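You operate a simulated robot arm through the tools that you are given. There is no shell and no other tool. Be economical: measure what you need, move in short steps, check, and stop when the job is done.

You are at the controls of a simulated robot arm. One attempt, no reset.

TASK
Tighten the vent screw named on the card, then pump the valve tester to 1.5 bar.
Fine: use the tee spanner of the same number and put it back; shut the bleed knob.

The check looks at the end state, three seconds after you hand in, the way a careful person would. Anything else that was tipped, shoved, dropped, spilled or broken makes it a failure.

THE ROBOT
A 7-joint arm with a two-finger parallel gripper, fixed in place. Base frame: the origin is at the foot of the arm, x ahead of it, y to its left, z up; the work surface is at about z = 85. Units: cm, rad, N and s.
With the tool pointing down near the work surface it reaches from about 30 to 70 cm from the base axis. Its first joint turns from -1.152 to 1.152 rad. Payload 1.57 kg.
Tool frame: the origin (TCP) lies between the finger pads and is the grasp point; the fingertips stand 3 cm ahead of it; z points along the fingers, y is the line along which they close. The gripper opens to 11 cm. The fingers are 2.4 cm wide and 1.2 cm thick; the gripper's body (4.8 by 11.2 cm) begins 7.8 cm behind the TCP.
Orientation is told as [roll, pitch, yaw] about the base's x, y, z axes, in that order, counted from this pose: with the fingers straight down and closing along the base's y, the tool's x points along the base's -x, its y along +y and its z along -z.

THE INTERFACE
- The arm moves only by the tool move_arm. Its argument "deltas" is a list that holds one entry, the list of rows, each a list of 7 numbers: the turn, a rotation vector about the tool's x, y, z in rad, then the shift along the tool's x, y, z in cm, then the finger opening in cm, from 0 to 11. In form: [[[ax, ay, az, x, y, z, claw], ...]]. A call has 1 to 8 rows; each row shifts and turns the commanded pose from where the row before left it, along the tool's axes as they then stand. A row lasts 0.2 s, in which the tool goes at most 5 cm and 0.15 rad; a call with a longer step from one row to the next is refused whole, and so is a gripper value outside its range. A pose out of reach is approached as far as the arm can. The call stops where the force on the tool passes 40 N (or 10 N more than at its start, if that is more) or the arm is blocked; 0.2 s more then pass. Each finger travels about 10.8 cm/s and halts on what it meets, pressing with about 27 N; the grip force reading is that of the motor and also rises with nothing between the fingers. The clock runs only during rows and for 0.2 s after the last one: add rows that do not move to give the fingers time. The reply holds the time, the measured pose of the TCP, the force on the tool along the base axes, the opening and the grip force, in the units named above and with some noise, with the torque about the TCP (base axes, N m) and any sound that the robot's microphone picked up, and new pictures: "pictures" is both (left out), scene, wrist or none.
- Cameras (640 x 400 px; columns grow to the right, rows downward): "scene" is fixed at [11.14, -40.41, 136.02]; the picture's right is [1.00, -0.01, 0.00], its down [-0.01, -0.93, -0.36] and it looks along [0.00, 0.36, -0.93] (base axes); focal length 214 px, centre (320, 200). "wrist" rides on the gripper at [7, 1.6, -14.1] in the tool frame; the picture's right is [-0.23, 0.97, 0.00], its down [-0.86, -0.20, -0.48] and it looks along [-0.47, -0.11, 0.88] (tool axes); focal length 222 px, centre (320, 200). There is no depth. A picture from a camera that has moved, and an enlarged one, comes with that camera's place and axes in the base frame and with its lens.
- zoom(camera, box): a new picture of the part [left, top, right, bottom] of that camera's present view, enlarged. It takes no simulated time.
- finish_job(): hands the job in; it is judged then, once.

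Go step by step. Nothing tells you positions but the pictures and the camera data: compare them with the known pose of the tool, close in by small moves and look again before you grip or let go. The budget is 120 turns and 200 pictures, counting those below and the enlarged ones. Unless the task says otherwise, let go and move clear before handing in, and close with one line.

The tools are called as a command line: name --argument value ..., lists and objects as JSON in quotes. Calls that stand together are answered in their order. move_arm: Moves the arm, as the interface text tells. Its arguments: {"type":"object","properties":{"deltas":{"type":"array","items":{"type":"array","items":{"type":"array","items":{"type":"number"}}}},"pictures":{"type":"string","enum":["both","scene","wrist","none"]}},"required":["deltas"]} The other tools are called the same way: zoom (camera, box) takes an enlarged picture of a part of a camera's view; finish_job () hands the job in.

At the start:

```text
time_s: 0.0
position: [31.82, -16.38, 125.62]
ee_rot: [0.001, 0.0, 0.001]
force: [-0.3, 0.1, 0.6]
wrist_torque: [0.01, 0.02, -0.01]
opening: 10.99
gripper_force: 0.0
```

scene: 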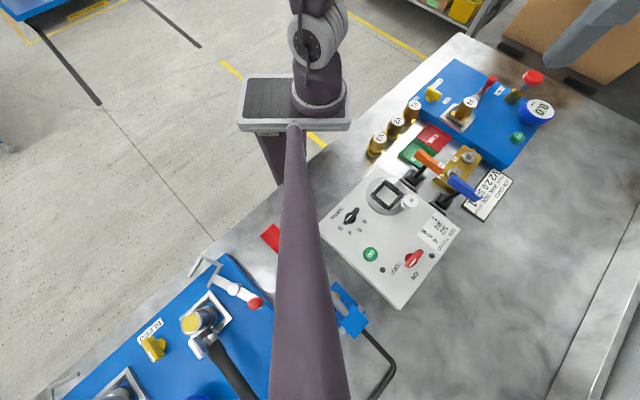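
wrist: 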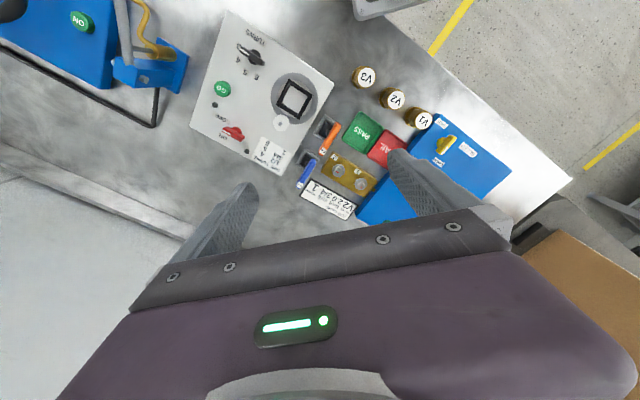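

I see a bench with a grey control box, two blue panels, spanners and a card. I'll zoom in to read the card and identify parts.

zoom --camera "scene" --box '[360, 50, 570, 220]'

zoom --camera "scene" --box '[300, 140, 520, 320]'

zoom --camera "scene" --box '[40, 240, 400, 400]'

zoom --camera "wrist" --box '[280, 40, 530, 230]'

```text
2.35 times, centred on (465, 135) of scene
camera zoom: at [11.14, -40.41, 136.02], right [1.0, -0.01, 0.0], down [-0.01, -0.93, -0.36], along [0.0, 0.36, -0.93], focal length 505 px, centre (-21, 353)
```

zoom: 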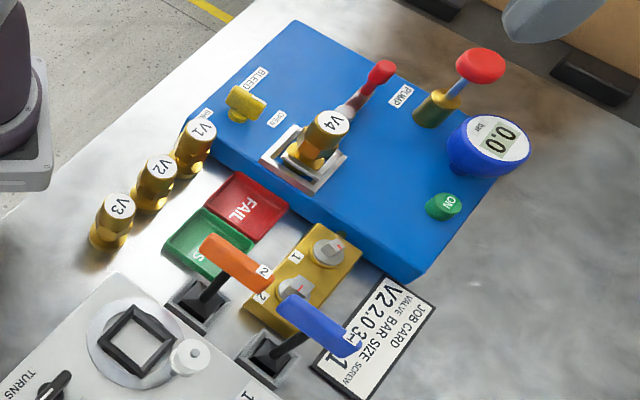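

```text
2.22 times, centred on (410, 230) of scene
camera zoom: at [11.14, -40.41, 136.02], right [1.0, -0.01, 0.0], down [-0.01, -0.93, -0.36], along [0.0, 0.36, -0.93], focal length 477 px, centre (120, 133)
```

zoom: 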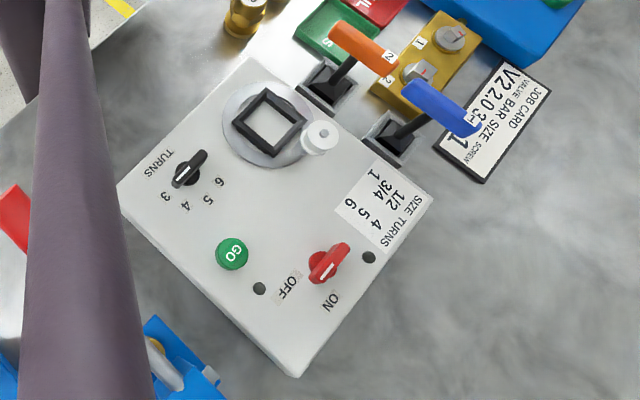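

```text
1.78 times, centred on (220, 320) of scene
camera zoom: at [11.14, -40.41, 136.02], right [1.0, -0.01, 0.0], down [-0.01, -0.93, -0.36], along [0.0, 0.36, -0.93], focal length 381 px, centre (498, -13)
```

zoom: 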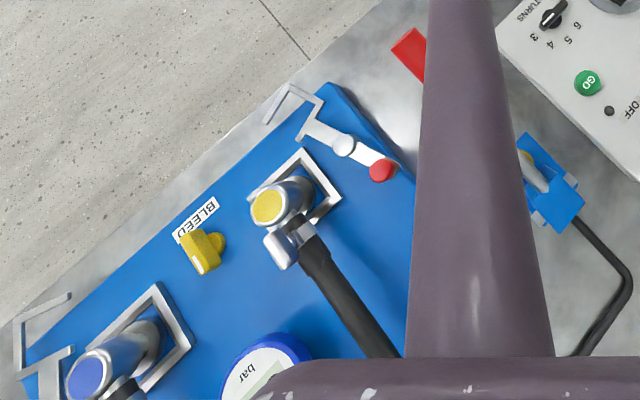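

```text
2.11 times, centred on (405, 135) of wrist
camera zoom: at [24.72, -14.63, 139.58], right [0.23, 0.97, 0.0], down [0.86, -0.2, 0.48], along [0.47, -0.11, -0.88], focal length 468 px, centre (141, 337)
```

zoom: 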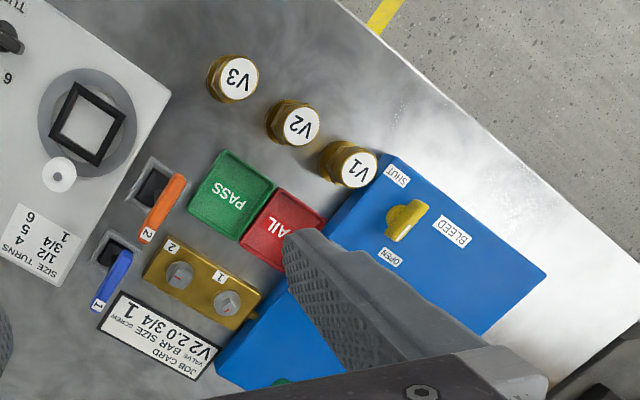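

The card reads V2 / 2.0 bar / 3/4 / screw 1, so it is vent screw 1 and the blue tee spanner 1, with 1.5 bar set by the task. The tester with screws, bleed and pump is at about x=50, y=-10. I'll move over it for a closer look.

move_arm --deltas '[[[0, 0, 0, -4, 1, 2.5, 11], [0, 0, 0, -4, 1, 2.5, 11], [0, 0, 0, -4, 1, 2, 11], [0, 0, 0, -3, 1, 1, 11], [0, 0, 0, 0, 0, 0, 11]]]'

```text
time_s: 1.2
position: [46.83, -12.58, 117.69]
ee_rot: [0.0, 0.001, -0.001]
force: [1.0, 0.1, 0.2]
wrist_torque: [-0.01, 0.0, 0.0]
opening: 11.02
gripper_force: 0.0
camera wrist: at [39.87, -10.74, 131.59], right [0.23, 0.97, 0.0], down [0.85, -0.2, 0.48], along [0.47, -0.11, -0.88], focal length 222 px, centre (320, 200)
```

scene: 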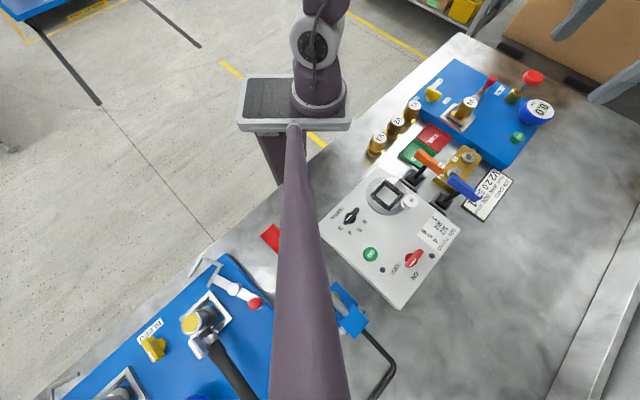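
wrist: 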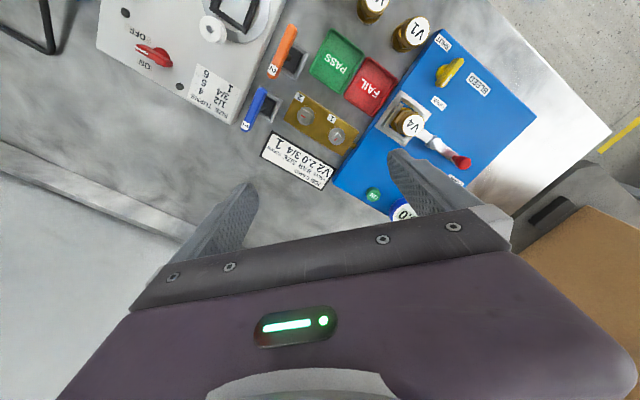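

zoom --camera "wrist" --box '[220, 0, 420, 200]'

zoom --camera "wrist" --box '[360, 20, 540, 220]'

zoom --camera "scene" --box '[410, 50, 570, 150]'

zoom --camera "scene" --box '[390, 120, 530, 220]'

```text
2.00 times, centred on (320, 100) of wrist
camera zoom: at [39.87, -10.74, 131.59], right [0.23, 0.97, 0.0], down [0.85, -0.2, 0.48], along [0.47, -0.11, -0.88], focal length 444 px, centre (320, 400)
```

zoom: 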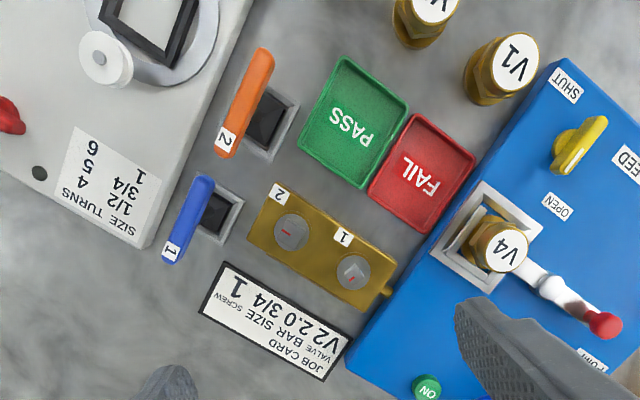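

```text
2.00 times, centred on (450, 120) of wrist
camera zoom: at [39.87, -10.74, 131.59], right [0.23, 0.97, 0.0], down [0.85, -0.2, 0.48], along [0.47, -0.11, -0.88], focal length 444 px, centre (60, 360)
```

zoom: 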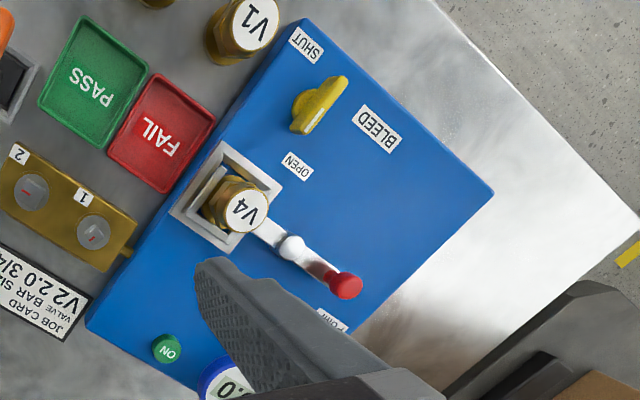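

```text
4.00 times, centred on (490, 100) of scene
camera zoom: at [11.15, -40.41, 136.02], right [1.0, -0.01, 0.0], down [-0.01, -0.93, -0.36], along [0.0, 0.36, -0.93], focal length 858 px, centre (-360, 600)
```

zoom: 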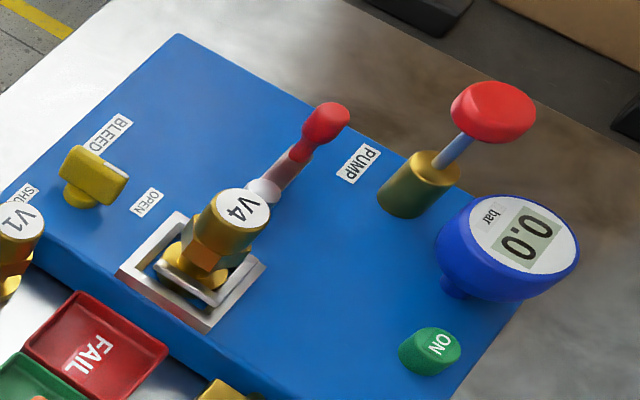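

```text
4.00 times, centred on (460, 170) of scene
camera zoom: at [11.15, -40.41, 136.02], right [1.0, -0.01, 0.0], down [-0.01, -0.93, -0.36], along [0.0, 0.36, -0.93], focal length 858 px, centre (-240, 320)
```

zoom: 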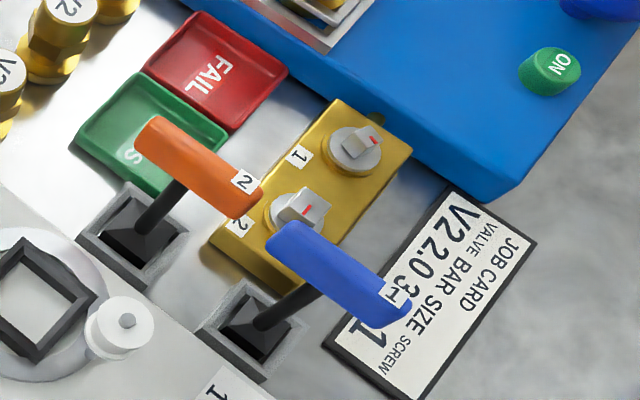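

The screw plate's screw 1 is at about (50.2,-10.0,88), and the blue spanner's handle is at about (41.9,-21.8,94.6), lying along the 45° diagonal. I'll move above the spanner and turn the gripper by -45°.

move_arm --deltas '[[[0, 0, 0, 1.2, -2.3, 2.5, 6], [0, 0, 0, 1.2, -2.3, 2.5, 6], [0, 0, 0, 1.2, -2.3, 2.5, 6], [0, 0, 0, 1.3, -2.3, 2.5, 6], [0, 0, 0.15, 0, 0, 0, 6], [0, 0, 0.15, 0, 0, 0, 6], [0, 0, 0.15, 0, 0, 0, 6], [0, 0, 0.15, 0, 0, 0, 6]]]' --pictures "none"

move_arm --deltas '[[[0, 0, 0.15, 0, 0, 0, 6], [0, 0, 0.035, 0, 0, 0, 6], [0, 0, 0, 0, 0, 0, 6]]]'

```text
time_s: 3.0
position: [41.74, -21.75, 107.67]
ee_rot: [0.001, 0.0, -0.603]
force: [0.9, -0.3, -0.8]
wrist_torque: [0.0, -0.01, -0.01]
opening: 6.01
gripper_force: 0.1
```

```text
time_s: 3.8
position: [41.69, -21.6, 107.5]
ee_rot: [0.0, -0.001, -0.785]
force: [0.6, 0.3, 0.0]
wrist_torque: [-0.02, -0.02, 0.02]
opening: 5.98
gripper_force: 0.1
camera wrist: at [38.02, -15.39, 121.58], right [0.85, 0.53, 0.0], down [0.46, -0.75, 0.48], along [0.25, -0.41, -0.88], focal length 222 px, centre (320, 200)
```

scene: 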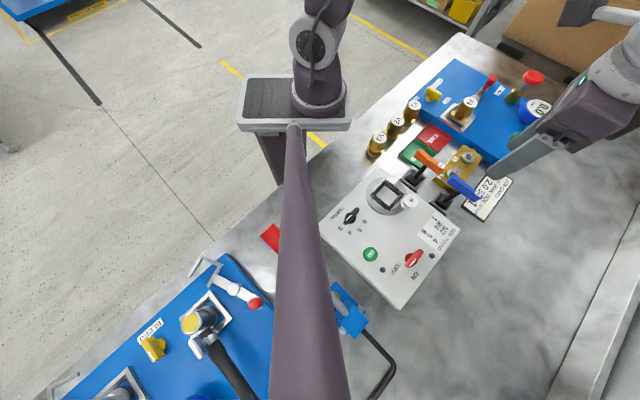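
wrist: 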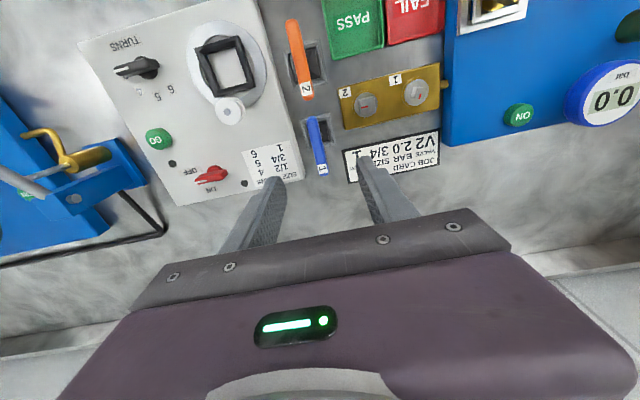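

zoom --camera "wrist" --box '[330, 50, 450, 140]'

zoom --camera "wrist" --box '[270, 90, 370, 190]'

zoom --camera "scene" --box '[425, 140, 495, 190]'

zoom --camera "scene" --box '[405, 75, 465, 115]'

```text
4.44 times, centred on (390, 95) of wrist
camera zoom: at [38.02, -15.39, 121.58], right [0.85, 0.53, 0.0], down [0.46, -0.75, 0.48], along [0.25, -0.41, -0.88], focal length 987 px, centre (9, 667)
```

zoom: 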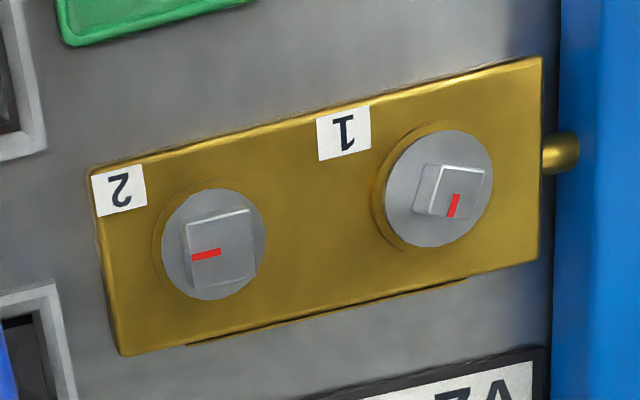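

```text
4.00 times, centred on (320, 140) of wrist
camera zoom: at [38.02, -15.39, 121.58], right [0.85, 0.53, 0.0], down [0.46, -0.75, 0.48], along [0.25, -0.41, -0.88], focal length 888 px, centre (320, 440)
```

zoom: 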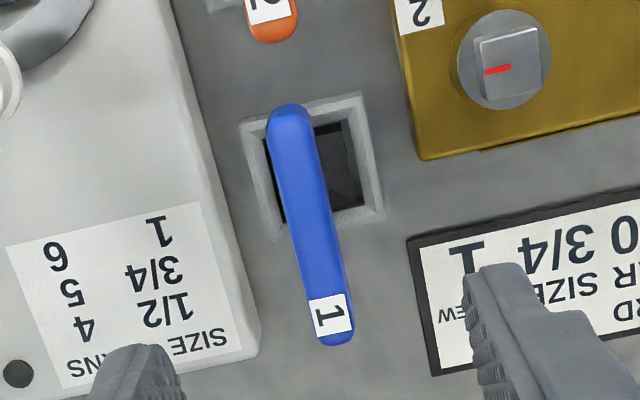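

```text
8.00 times, centred on (460, 165) of scene
camera zoom: at [11.14, -40.41, 136.02], right [1.0, -0.01, 0.0], down [-0.01, -0.93, -0.36], along [0.0, 0.36, -0.93], focal length 1716 px, centre (-800, 480)
```

zoom: 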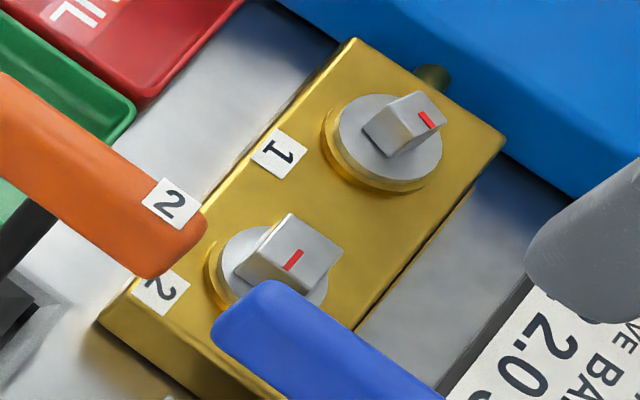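

```text
10.00 times, centred on (435, 95) of scene
camera zoom: at [11.14, -40.41, 136.02], right [1.0, -0.01, 0.0], down [-0.01, -0.93, -0.36], along [0.0, 0.36, -0.93], focal length 2145 px, centre (-830, 1250)
```

zoom: 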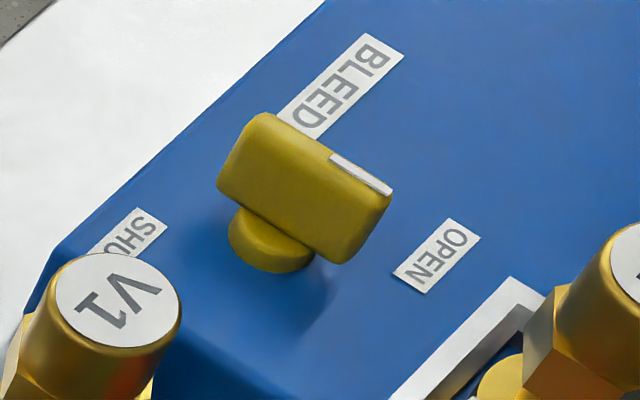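

Screw 1's head is a small square with its red mark out of line, while screw 2's is aligned. The bleed pointer sits near OPEN. Next I take a closer look straight over screw 1 for its position and angle.

move_arm --deltas '[[[0, 0, 0, 0.55, 3.55, 1.5, 6], [0, 0, 0, 0.55, 3.55, 1.5, 6], [0, 0, 0, 0.55, 3.55, 2, 6], [0, 0, 0, 0.55, 3.55, 2.5, 6], [0, 0, 0, 0, 0, 0, 6]]]' --pictures "wrist"

zoom --camera "wrist" --box '[250, 90, 390, 200]'

zoom --camera "scene" --box '[425, 140, 495, 190]'

```text
time_s: 5.0
position: [50.18, -9.98, 100.14]
ee_rot: [-0.001, 0.0, -0.785]
force: [-0.5, 0.1, -0.1]
wrist_torque: [-0.02, 0.03, -0.01]
opening: 5.99
gripper_force: 0.0
camera wrist: at [46.5, -3.88, 114.09], right [0.85, 0.53, 0.0], down [0.46, -0.75, 0.48], along [0.25, -0.41, -0.88], focal length 222 px, centre (320, 200)
```

wrist: 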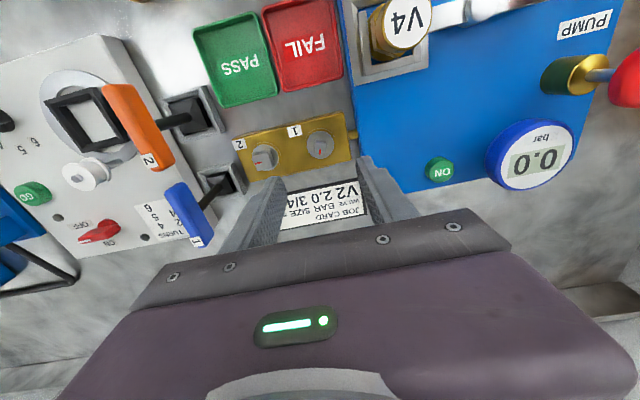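

```text
3.64 times, centred on (320, 145) of wrist
camera zoom: at [46.5, -3.88, 114.09], right [0.85, 0.53, 0.0], down [0.46, -0.75, 0.48], along [0.25, -0.41, -0.88], focal length 808 px, centre (320, 400)
```

zoom: 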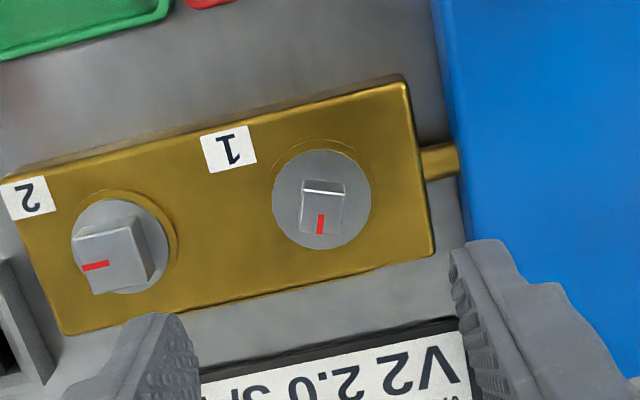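

```text
8.00 times, centred on (460, 165) of scene
camera zoom: at [11.15, -40.41, 136.02], right [1.0, -0.01, 0.0], down [-0.01, -0.93, -0.36], along [0.0, 0.36, -0.93], focal length 1716 px, centre (-800, 480)
```

zoom: 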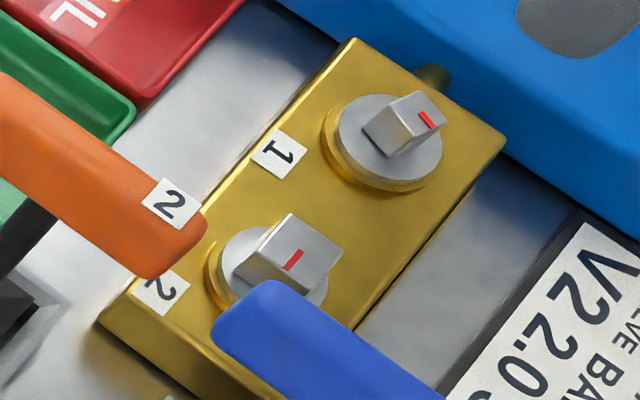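

Screw 1 is at about (50.1,-9.8), with its head top at z≈89.3, a square about 1.3 cm wide with an edge at ~33.5°. I'll now go back over the blue spanner and look before descending.

move_arm --deltas '[[[0, 0, 0, 0, 0, -3, 6], [0, 0, 0, -0.6, -3.6, 0, 5], [0, 0, 0, -0.6, -3.6, 0, 4.5], [0, 0, 0, -0.6, -3.6, 0, 4.5], [0, 0, 0, -0.55, -3.5, 0, 4.5], [0, 0, 0, 0, 0, 2, 4.5], [0, 0, 0, 0, 0, 2, 4.5], [0, 0, 0, 0, 0, 0, 4.5]]]'

zoom --camera "wrist" --box '[240, 100, 400, 220]'

```text
time_s: 6.8
position: [41.82, -21.73, 98.99]
ee_rot: [0.0, 0.0, -0.785]
force: [0.3, 0.3, 0.9]
wrist_torque: [0.02, 0.01, 0.03]
opening: 4.5
gripper_force: 0.2
camera wrist: at [38.02, -15.51, 112.96], right [0.85, 0.53, 0.0], down [0.46, -0.75, 0.48], along [0.25, -0.41, -0.88], focal length 222 px, centre (320, 200)
```

scene: 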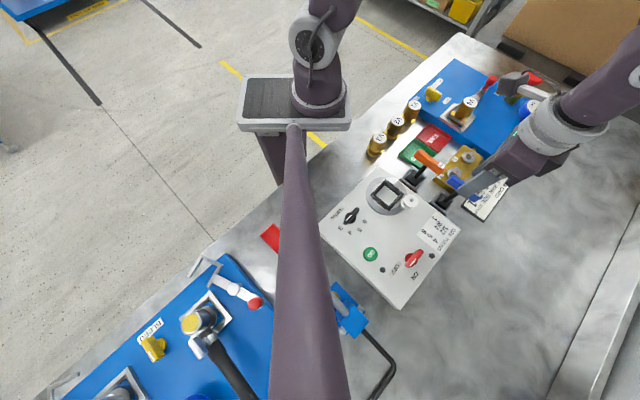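
wrist: 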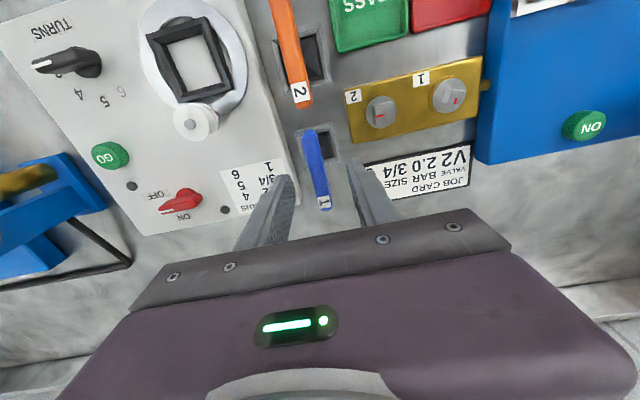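

```text
3.33 times, centred on (320, 160) of wrist
camera zoom: at [38.02, -15.51, 112.96], right [0.85, 0.53, 0.0], down [0.46, -0.75, 0.48], along [0.25, -0.41, -0.88], focal length 740 px, centre (320, 333)
```

zoom: 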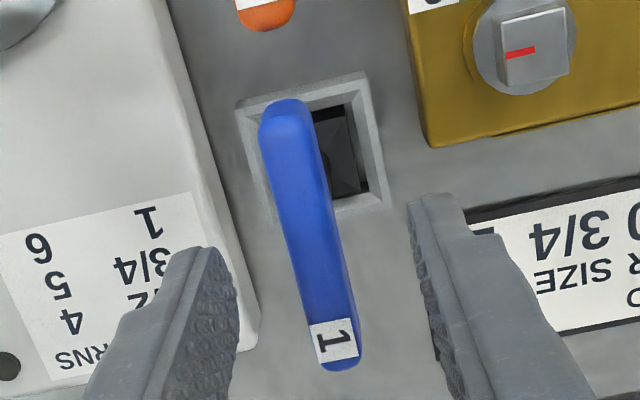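

The handle is centred between the fingers. The grey box edge is about 3.5 cm away, so I narrow the opening to 3 cm and descend.

move_arm --deltas '[[[0, 0, 0, 0, 0, 0, 3], [0, 0, 0, 0, 0, 0, 3], [0, 0, 0, 0, 0, 1.5, 3], [0, 0, 0, 0, 0, 1.5, 3], [0, 0, 0, 0, 0, 1.3, 3], [0, 0, 0, 0, 0, 0, 3]]]'

zoom --camera "wrist" --box '[240, 100, 400, 220]'

zoom --camera "scene" --box '[420, 150, 520, 220]'

```text
time_s: 8.2
position: [41.9, -21.92, 94.71]
ee_rot: [-0.002, 0.001, -0.785]
force: [-0.5, -0.7, -0.3]
wrist_torque: [-0.02, 0.01, 0.01]
opening: 2.98
gripper_force: 0.0
camera wrist: at [38.06, -15.56, 108.68], right [0.85, 0.53, 0.0], down [0.46, -0.75, 0.48], along [0.25, -0.41, -0.88], focal length 222 px, centre (320, 200)
```

scene: 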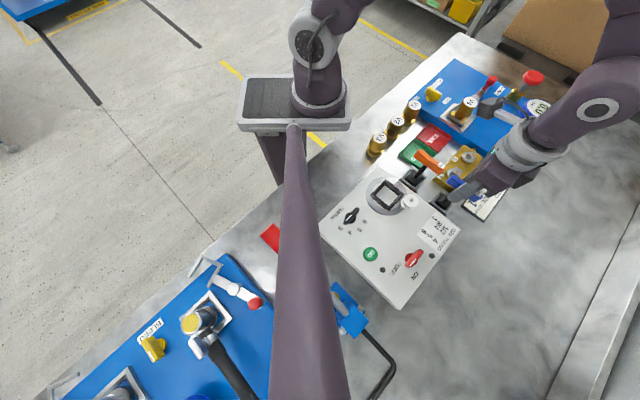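
wrist: 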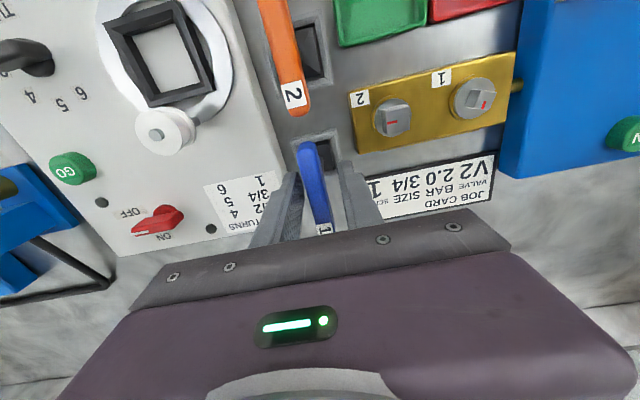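

```text
3.33 times, centred on (320, 160) of wrist
camera zoom: at [38.06, -15.56, 108.68], right [0.85, 0.53, 0.0], down [0.46, -0.75, 0.48], along [0.25, -0.41, -0.88], focal length 740 px, centre (320, 333)
```

zoom: 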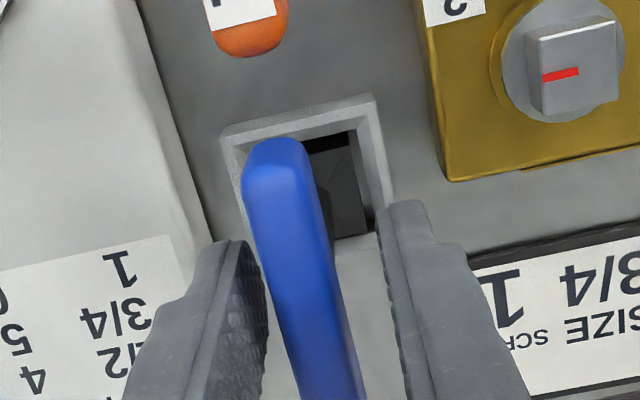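

```text
5.71 times, centred on (470, 185) of scene
camera zoom: at [11.14, -40.41, 136.02], right [1.0, -0.01, 0.0], down [-0.01, -0.93, -0.36], along [0.0, 0.36, -0.93], focal length 1226 px, centre (-537, 286)
```

zoom: 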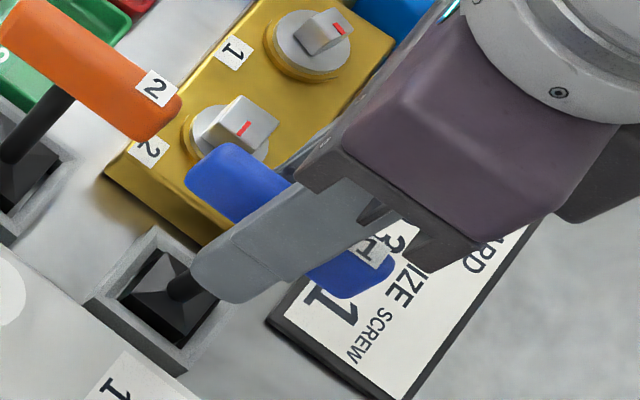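

The fingers straddle the handle well. I close them on it.

move_arm --deltas '[[[0, 0, 0, 0, 0, 0, 1], [0, 0, 0, 0, 0, 0, 0.5], [0, 0, 0, 0, 0, 0, 0.5], [0, 0, 0, 0, 0, 0, 0.5]]]' --pictures "wrist"

zoom --camera "wrist" --box '[240, 100, 400, 220]'

```text
time_s: 9.2
position: [41.85, -21.85, 94.8]
ee_rot: [0.001, -0.001, -0.783]
force: [0.1, -0.5, -0.4]
wrist_torque: [0.01, -0.03, -0.01]
opening: 1.3
gripper_force: 26.6
camera wrist: at [38.06, -15.57, 108.7], right [0.85, 0.53, 0.0], down [0.46, -0.75, 0.48], along [0.25, -0.41, -0.88], focal length 222 px, centre (320, 200)
```

wrist: 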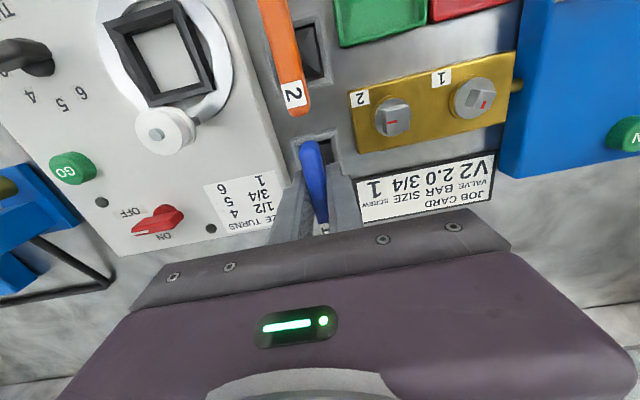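

```text
3.33 times, centred on (320, 160) of wrist
camera zoom: at [38.06, -15.57, 108.7], right [0.85, 0.53, 0.0], down [0.46, -0.75, 0.48], along [0.25, -0.41, -0.88], focal length 740 px, centre (320, 333)
```

zoom: 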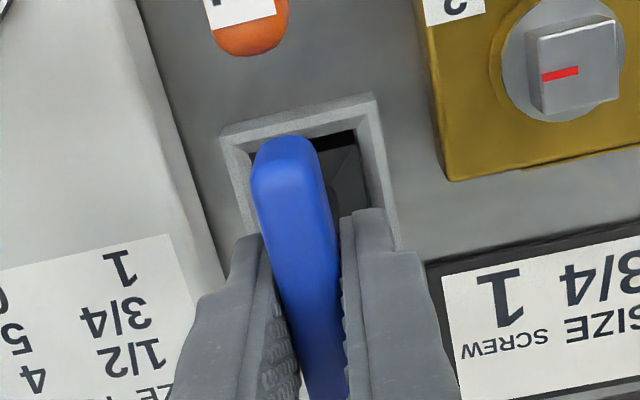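

It's gripped at (41.85,-21.85,94.8). I lift straight up by 8 cm and look.

move_arm --deltas '[[[0, 0, 0, 0, 0, -1, 0.5], [0, 0, 0, 0, 0, -1.5, 0.5], [0, 0, 0, 0, 0, -2, 0.5], [0, 0, 0, 0, 0, -2, 0.5], [0, 0, 0, 0, 0, -2, 0.5], [0, 0, 0, 0, 0, 0, 0.5]]]'

zoom --camera "wrist" --box '[240, 100, 400, 220]'

zoom --camera "scene" --box '[420, 120, 540, 220]'

```text
time_s: 10.6
position: [41.81, -21.78, 103.45]
ee_rot: [0.0, -0.001, -0.786]
force: [-0.3, 0.0, -1.4]
wrist_torque: [-0.01, 0.01, 0.03]
opening: 1.29
gripper_force: 26.7
camera wrist: at [38.09, -15.6, 117.38], right [0.85, 0.53, 0.0], down [0.46, -0.75, 0.48], along [0.25, -0.41, -0.88], focal length 222 px, centre (320, 200)
```

scene: 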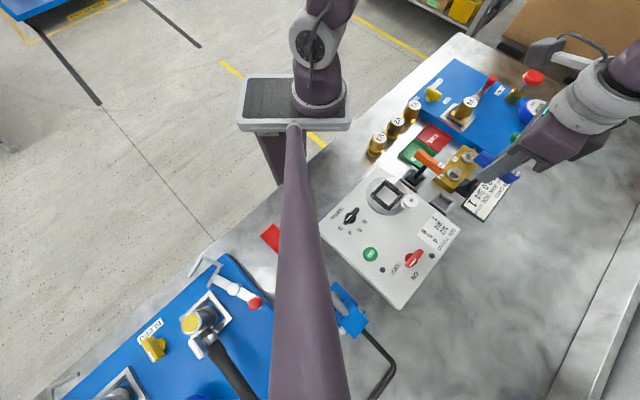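
wrist: 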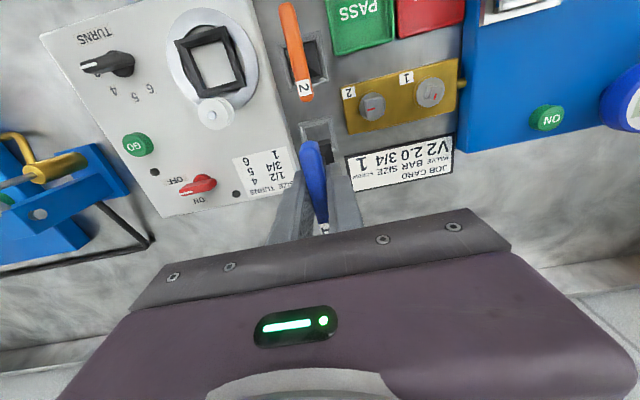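

```text
3.33 times, centred on (320, 160) of wrist
camera zoom: at [38.09, -15.6, 117.38], right [0.85, 0.53, 0.0], down [0.46, -0.75, 0.48], along [0.25, -0.41, -0.88], focal length 740 px, centre (320, 333)
```

zoom: 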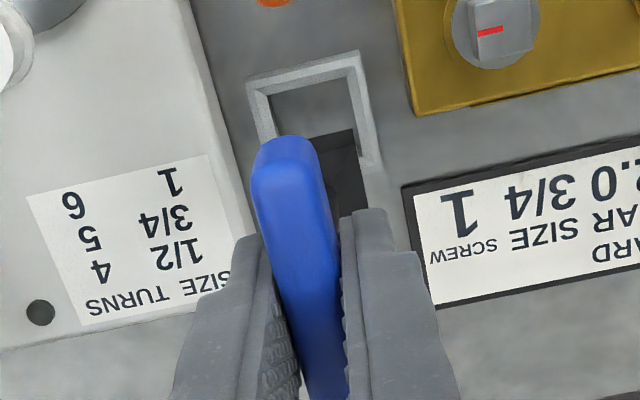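

```text
4.00 times, centred on (480, 170) of scene
camera zoom: at [11.15, -40.41, 136.02], right [1.0, -0.01, 0.0], down [-0.01, -0.93, -0.36], along [0.0, 0.36, -0.93], focal length 858 px, centre (-320, 320)
```

zoom: 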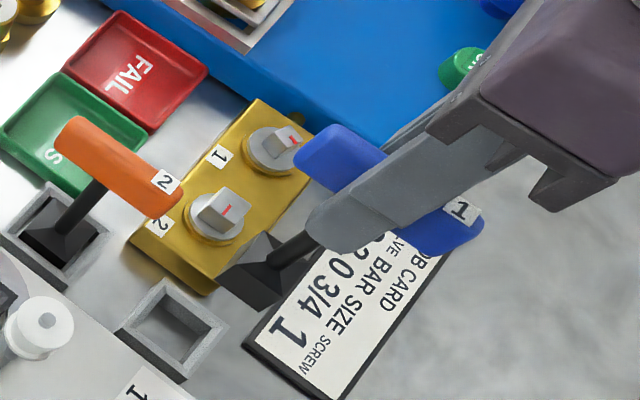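

The spanner is out and has a square pyramid base with its socket. I carry it over screw 1 and turn the gripper to +33.5° so the square lines up with the head.

move_arm --deltas '[[[0, 0, 0, 0.64, 3.64, -0.3, 0.5], [0, 0, 0, 0.64, 3.64, -0.3, 0.5], [0, 0, 0, 0.64, 3.64, 0, 0.5], [0, 0, 0, 0.64, 3.62, 0, 0.5], [0, 0, -0.14, 0, 0, 0, 0.5], [0, 0, -0.14, 0, 0, 0, 0.5], [0, 0, -0.14, 0, 0, 0, 0.5], [0, 0, -0.14, 0, 0, 0, 0.5]]]' --pictures "none"

move_arm --deltas '[[[0, 0, -0.14, 0, 0, 0, 0.5], [0, 0, -0.14, 0, 0, 0, 0.5], [0, 0, -0.14, 0, 0, 0, 0.5], [0, 0, -0.14, 0, 0, 0, 0.5], [0, 0, -0.14, 0, 0, 0, 0.5], [0, 0, -0.11, 0, 0, 0, 0.5], [0, 0, 0, 0, 0, 0, 0.5]]]'

zoom --camera "scene" --box '[430, 110, 550, 210]'

zoom --camera "wrist" --box '[240, 80, 400, 220]'

```text
time_s: 12.4
position: [50.33, -9.56, 103.92]
ee_rot: [0.0, 0.0, -0.224]
force: [0.0, -0.5, -3.2]
wrist_torque: [0.02, 0.0, 0.02]
opening: 1.27
gripper_force: 26.9
```

```text
time_s: 14.0
position: [50.33, -9.73, 103.79]
ee_rot: [-0.001, -0.001, 0.585]
force: [-0.2, 0.9, -2.7]
wrist_torque: [0.02, 0.01, -0.02]
opening: 1.29
gripper_force: 26.4
camera wrist: at [43.58, -12.05, 117.87], right [-0.35, 0.94, 0.0], down [0.82, 0.31, 0.48], along [0.45, 0.17, -0.88], focal length 222 px, centre (320, 200)
```

scene: 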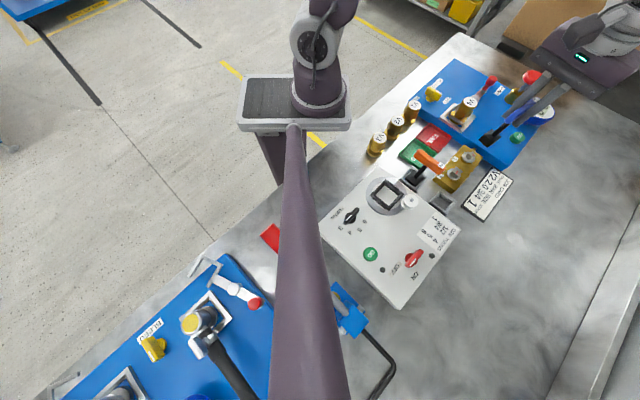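
wrist: 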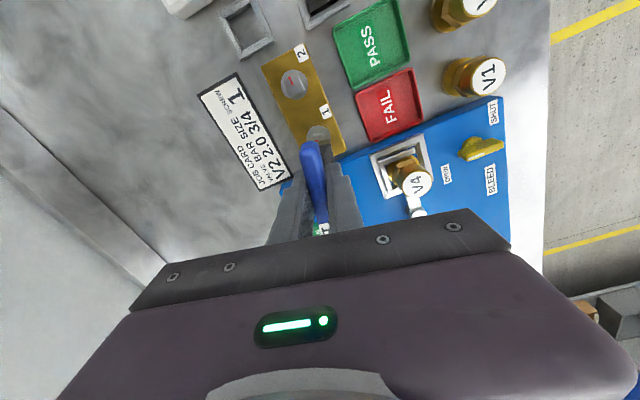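

```text
4.00 times, centred on (490, 160) of scene
camera zoom: at [11.15, -40.41, 136.02], right [1.0, -0.01, 0.0], down [-0.01, -0.93, -0.36], along [0.0, 0.36, -0.93], focal length 858 px, centre (-360, 360)
```

zoom: 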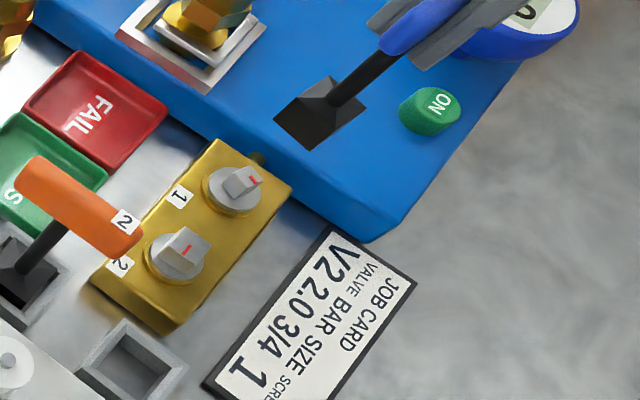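

```text
2.86 times, centred on (320, 150) of wrist
camera zoom: at [43.58, -12.05, 117.87], right [-0.35, 0.94, 0.0], down [0.82, 0.31, 0.48], along [0.45, 0.17, -0.88], focal length 635 px, centre (320, 343)
```

zoom: 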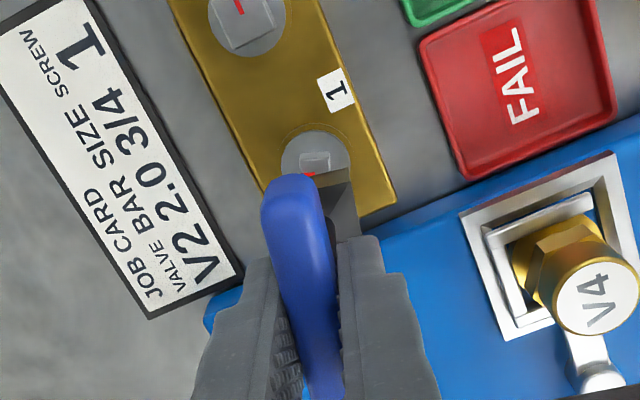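

zoom --camera "wrist" --box '[300, 115, 350, 150]'

zoom --camera "scene" --box '[475, 140, 505, 165]'

```text
11.43 times, centred on (325, 132) of wrist
camera zoom: at [43.58, -12.05, 117.87], right [-0.35, 0.94, 0.0], down [0.82, 0.31, 0.48], along [0.45, 0.17, -0.88], focal length 2538 px, centre (263, 971)
```

zoom: 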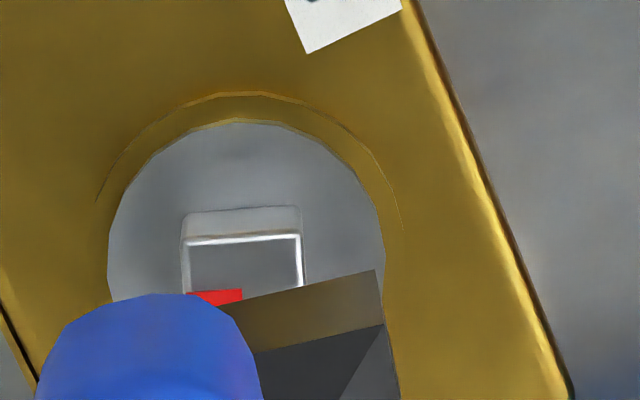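

```text
16.00 times, centred on (490, 152) of scene
camera zoom: at [11.15, -40.41, 136.02], right [1.0, -0.01, 0.0], down [-0.01, -0.93, -0.36], along [0.0, 0.36, -0.93], focal length 3432 px, centre (-2400, 960)
```

zoom: 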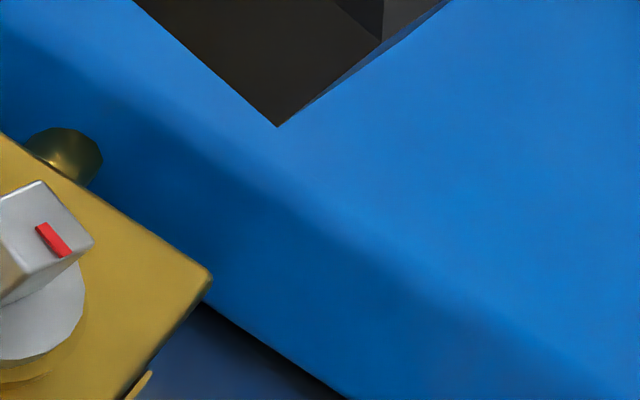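

The spanner base is a 3 cm square centred under the TCP. High-zoom views put the head edge at about 25° and its centre at (50.12,-9.78). I correct the angle and position and come down to just above the head.

move_arm --deltas '[[[0, 0, 0.15, 0, 0, 0, 0.5], [0, 0, 0, 0.2, 0.04, 1.5, 0.5], [0, 0, 0, 0, 0, 1.5, 0.5], [0, 0, 0, 0, 0, 1.2, 0.5], [0, 0, 0, 0, 0, 0, 0.5]]]' --pictures "none"

zoom --camera "scene" --box '[460, 130, 520, 175]'

zoom --camera "wrist" --box '[280, 90, 360, 160]'

```text
time_s: 15.2
position: [50.2, -9.6, 99.56]
ee_rot: [0.001, 0.001, 0.434]
force: [-0.3, 0.6, -3.2]
wrist_torque: [-0.01, 0.02, 0.02]
opening: 1.3
gripper_force: 26.7
```

```text
8.89 times, centred on (490, 152) of scene
camera zoom: at [11.15, -40.41, 136.02], right [1.0, -0.01, 0.0], down [-0.01, -0.93, -0.36], along [0.0, 0.36, -0.93], focal length 1906 px, centre (-1191, 622)
```

zoom: 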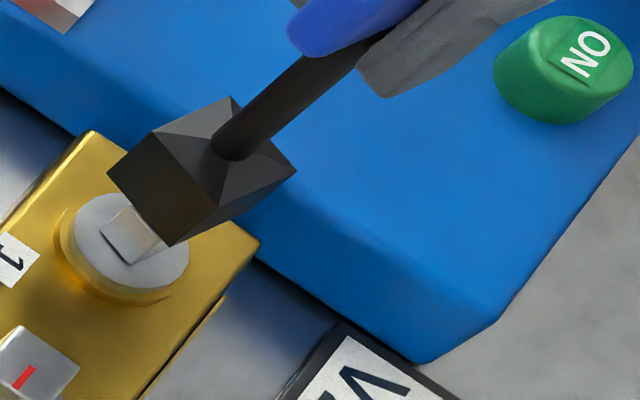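

```text
5.71 times, centred on (320, 125) of wrist
camera zoom: at [43.12, -11.02, 113.58], right [-0.2, 0.98, 0.0], down [0.86, 0.18, 0.48], along [0.47, 0.1, -0.88], focal length 1269 px, centre (320, 629)
```

zoom: 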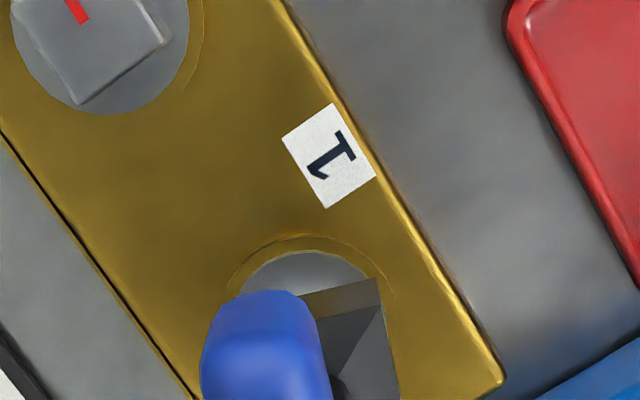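

The base edge and head edge look parallel, and the base bottom is at about z=90, just above the head. I nudge -0.15 cm in y and lower gently, watching the force.

move_arm --deltas '[[[0, 0, 0, 0.06, -0.14, 0, 0.5], [0, 0, 0, 0, 0, 0.3, 0.5], [0, 0, 0, 0, 0, 0.3, 0.5], [0, 0, 0, 0, 0, 0.3, 0.5], [0, 0, 0, 0, 0, 0.3, 0.5]]]' --pictures "none"

zoom --camera "scene" --box '[460, 130, 520, 175]'

```text
time_s: 16.4
position: [50.04, -9.76, 98.43]
ee_rot: [0.0, 0.0, 0.435]
force: [1.0, -0.4, -2.6]
wrist_torque: [-0.05, 0.0, 0.01]
opening: 1.31
gripper_force: 27.2
```

```text
8.89 times, centred on (490, 152) of scene
camera zoom: at [11.15, -40.41, 136.02], right [1.0, -0.01, 0.0], down [-0.01, -0.93, -0.36], along [0.0, 0.36, -0.93], focal length 1906 px, centre (-1191, 622)
```

zoom: 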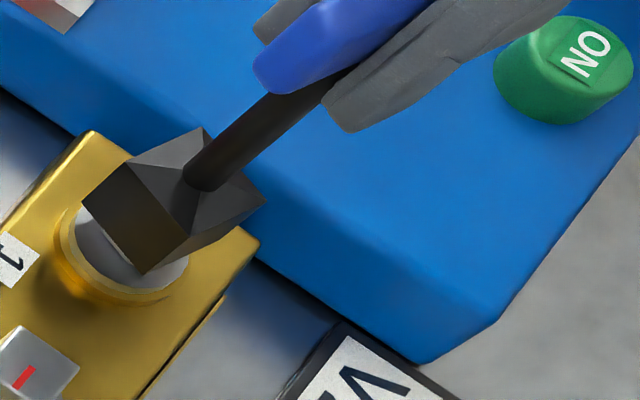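

No contact force yet; the socket is near or already over the head. I continue down in small steps.

move_arm --deltas '[[[0, 0, 0, 0, 0, 0.25, 0.5], [0, 0, 0, 0, 0, 0.25, 0.5], [0, 0, 0, 0, 0, 0.2, 0.5], [0, 0, 0, 0, 0, 0, 0.5]]]' --pictures "none"

zoom --camera "scene" --box '[460, 130, 520, 175]'

```text
time_s: 17.4
position: [50.07, -9.9, 97.77]
ee_rot: [0.001, 0.001, 0.434]
force: [-0.9, -0.6, -2.5]
wrist_torque: [0.07, 0.02, 0.0]
opening: 1.29
gripper_force: 27.7
```

```text
8.89 times, centred on (490, 152) of scene
camera zoom: at [11.15, -40.41, 136.02], right [1.0, -0.01, 0.0], down [-0.01, -0.93, -0.36], along [0.0, 0.36, -0.93], focal length 1906 px, centre (-1191, 622)
```

zoom: 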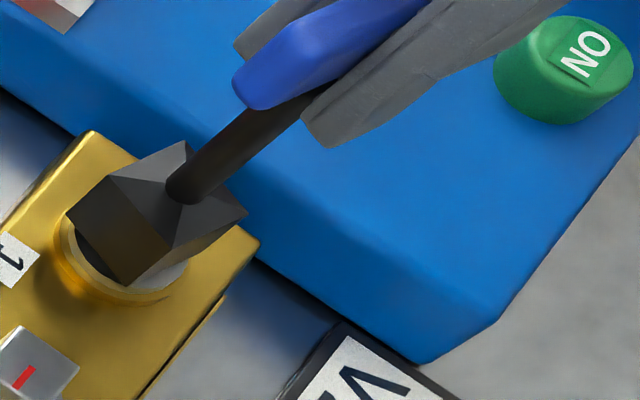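

move_arm --deltas '[[[0, 0, 0, 0, 0, 0.2, 0.5], [0, 0, 0, 0, 0, 0.2, 0.5], [0, 0, 0, 0, 0, 0.2, 0.5], [0, 0, 0, 0, 0, 0, 0.5]]]' --pictures "none"

zoom --camera "scene" --box '[460, 130, 520, 175]'

```text
time_s: 18.4
position: [50.12, -9.92, 97.28]
ee_rot: [0.001, -0.001, 0.435]
force: [-0.6, -0.7, -0.7]
wrist_torque: [0.02, 0.1, 0.01]
opening: 1.26
gripper_force: 27.3
```

```text
8.89 times, centred on (490, 152) of scene
camera zoom: at [11.14, -40.41, 136.02], right [1.0, -0.01, 0.0], down [-0.01, -0.93, -0.36], along [0.0, 0.36, -0.93], focal length 1906 px, centre (-1191, 622)
```

zoom: 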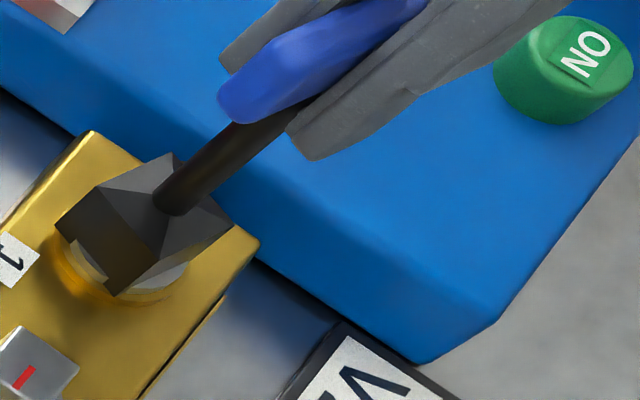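

The spanner is on the head (TCP 97.3). Now I turn clockwise slowly and watch the torque.

move_arm --deltas '[[[0, 0, 0.1, 0, 0, 0, 0.5], [0, 0, 0.1, 0, 0, 0, 0.5], [0, 0, 0.1, 0, 0, 0, 0.5], [0, 0, 0, 0, 0, 0, 0.5]]]' --pictures "none"

zoom --camera "scene" --box '[460, 130, 520, 175]'

```text
time_s: 19.4
position: [50.19, -9.78, 97.29]
ee_rot: [-0.001, -0.002, 0.132]
force: [2.8, -3.3, -1.1]
wrist_torque: [-0.21, -0.21, 0.04]
opening: 1.3
gripper_force: 26.9
```

```text
8.89 times, centred on (490, 152) of scene
camera zoom: at [11.15, -40.42, 136.01], right [1.0, -0.01, 0.0], down [-0.01, -0.93, -0.36], along [0.0, 0.36, -0.93], focal length 1906 px, centre (-1191, 622)
```

zoom: 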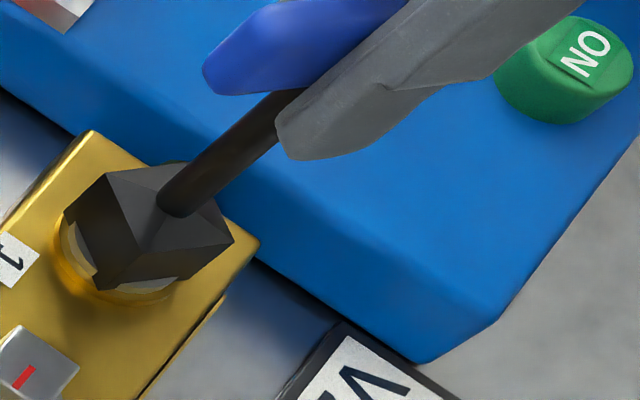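

move_arm --deltas '[[[0, 0, 0.1, 0, 0, 0, 0.5], [0, 0, 0.1, 0, 0, 0, 0.5], [0, 0, 0.1, 0, 0, 0, 0.5], [0, 0, 0.1, 0, 0, 0, 0.5], [0, 0, 0, 0, 0, 0, 0.5]]]' --pictures "none"

```text
time_s: 20.6
position: [50.16, -9.88, 97.2]
ee_rot: [0.0, -0.003, -0.266]
force: [8.0, -3.3, 8.1]
wrist_torque: [-0.17, -0.66, 0.02]
opening: 1.27
gripper_force: 27.3
```

move_arm --deltas '[[[0, 0, 0, -0.11, -0.02, -0.1, 0.5], [0, 0, 0, 0, 0, 0, 0.5]]]' --pictures "none"

zoom --camera "scene" --box '[460, 130, 520, 175]'

```text
time_s: 21.2
position: [50.17, -9.84, 97.21]
ee_rot: [0.0, 0.002, -0.265]
force: [7.1, -1.1, -5.5]
wrist_torque: [-0.08, -0.61, 0.03]
opening: 1.27
gripper_force: 27.7
```

```text
8.89 times, centred on (490, 152) of scene
camera zoom: at [11.17, -40.42, 136.01], right [1.0, -0.01, 0.0], down [-0.01, -0.93, -0.36], along [0.0, 0.36, -0.93], focal length 1906 px, centre (-1191, 622)
```

zoom: 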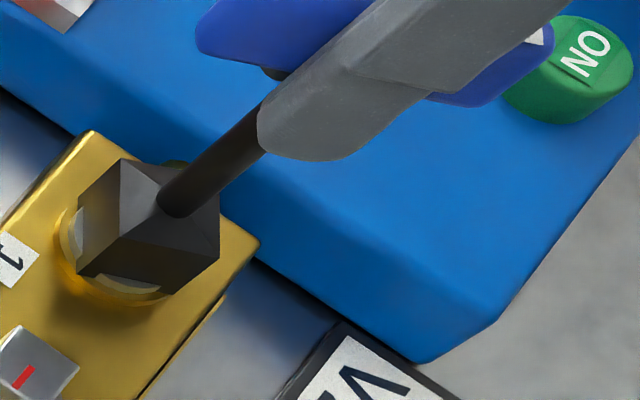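

move_arm --deltas '[[[0, 0, 0.1, -0.08, 0, 0, 0.5], [0, 0, 0.1, 0, 0, 0, 0.5], [0, 0, 0.1, 0, 0, 0, 0.5], [0, 0, 0, 0, 0, 0, 0.5]]]' --pictures "none"

```text
time_s: 22.2
position: [50.12, -9.88, 97.31]
ee_rot: [0.0, 0.001, -0.567]
force: [-4.5, 3.1, 3.5]
wrist_torque: [0.26, 0.36, -0.01]
opening: 1.29
gripper_force: 27.5
```

move_arm --deltas '[[[0, 0, 0.08, 0, 0, 0, 0.5], [0, 0, 0.08, 0, 0, 0, 0.5], [0, 0, 0.05, 0, 0, 0, 0.5], [0, 0, 0, 0, 0, 0, 0.5]]]' --pictures "wrist"

zoom --camera "scene" --box '[460, 130, 520, 175]'

```text
time_s: 23.2
position: [50.21, -9.98, 97.11]
ee_rot: [0.0, 0.0, -0.777]
force: [-4.4, 6.5, 0.0]
wrist_torque: [0.45, 0.37, 0.0]
opening: 1.28
gripper_force: 27.0
camera wrist: at [46.35, -3.71, 111.2], right [0.84, 0.54, 0.0], down [0.47, -0.74, 0.48], along [0.26, -0.4, -0.88], focal length 222 px, centre (320, 200)
```

wrist: 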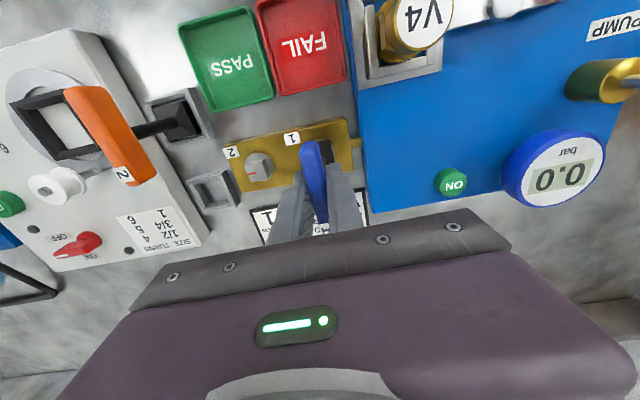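

```text
8.89 times, centred on (490, 152) of scene
camera zoom: at [11.14, -40.4, 136.02], right [1.0, -0.01, 0.0], down [-0.01, -0.93, -0.36], along [0.0, 0.36, -0.93], focal length 1906 px, centre (-1191, 622)
```

zoom: 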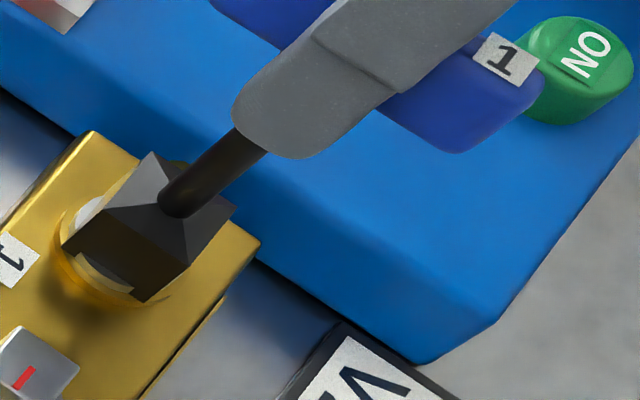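

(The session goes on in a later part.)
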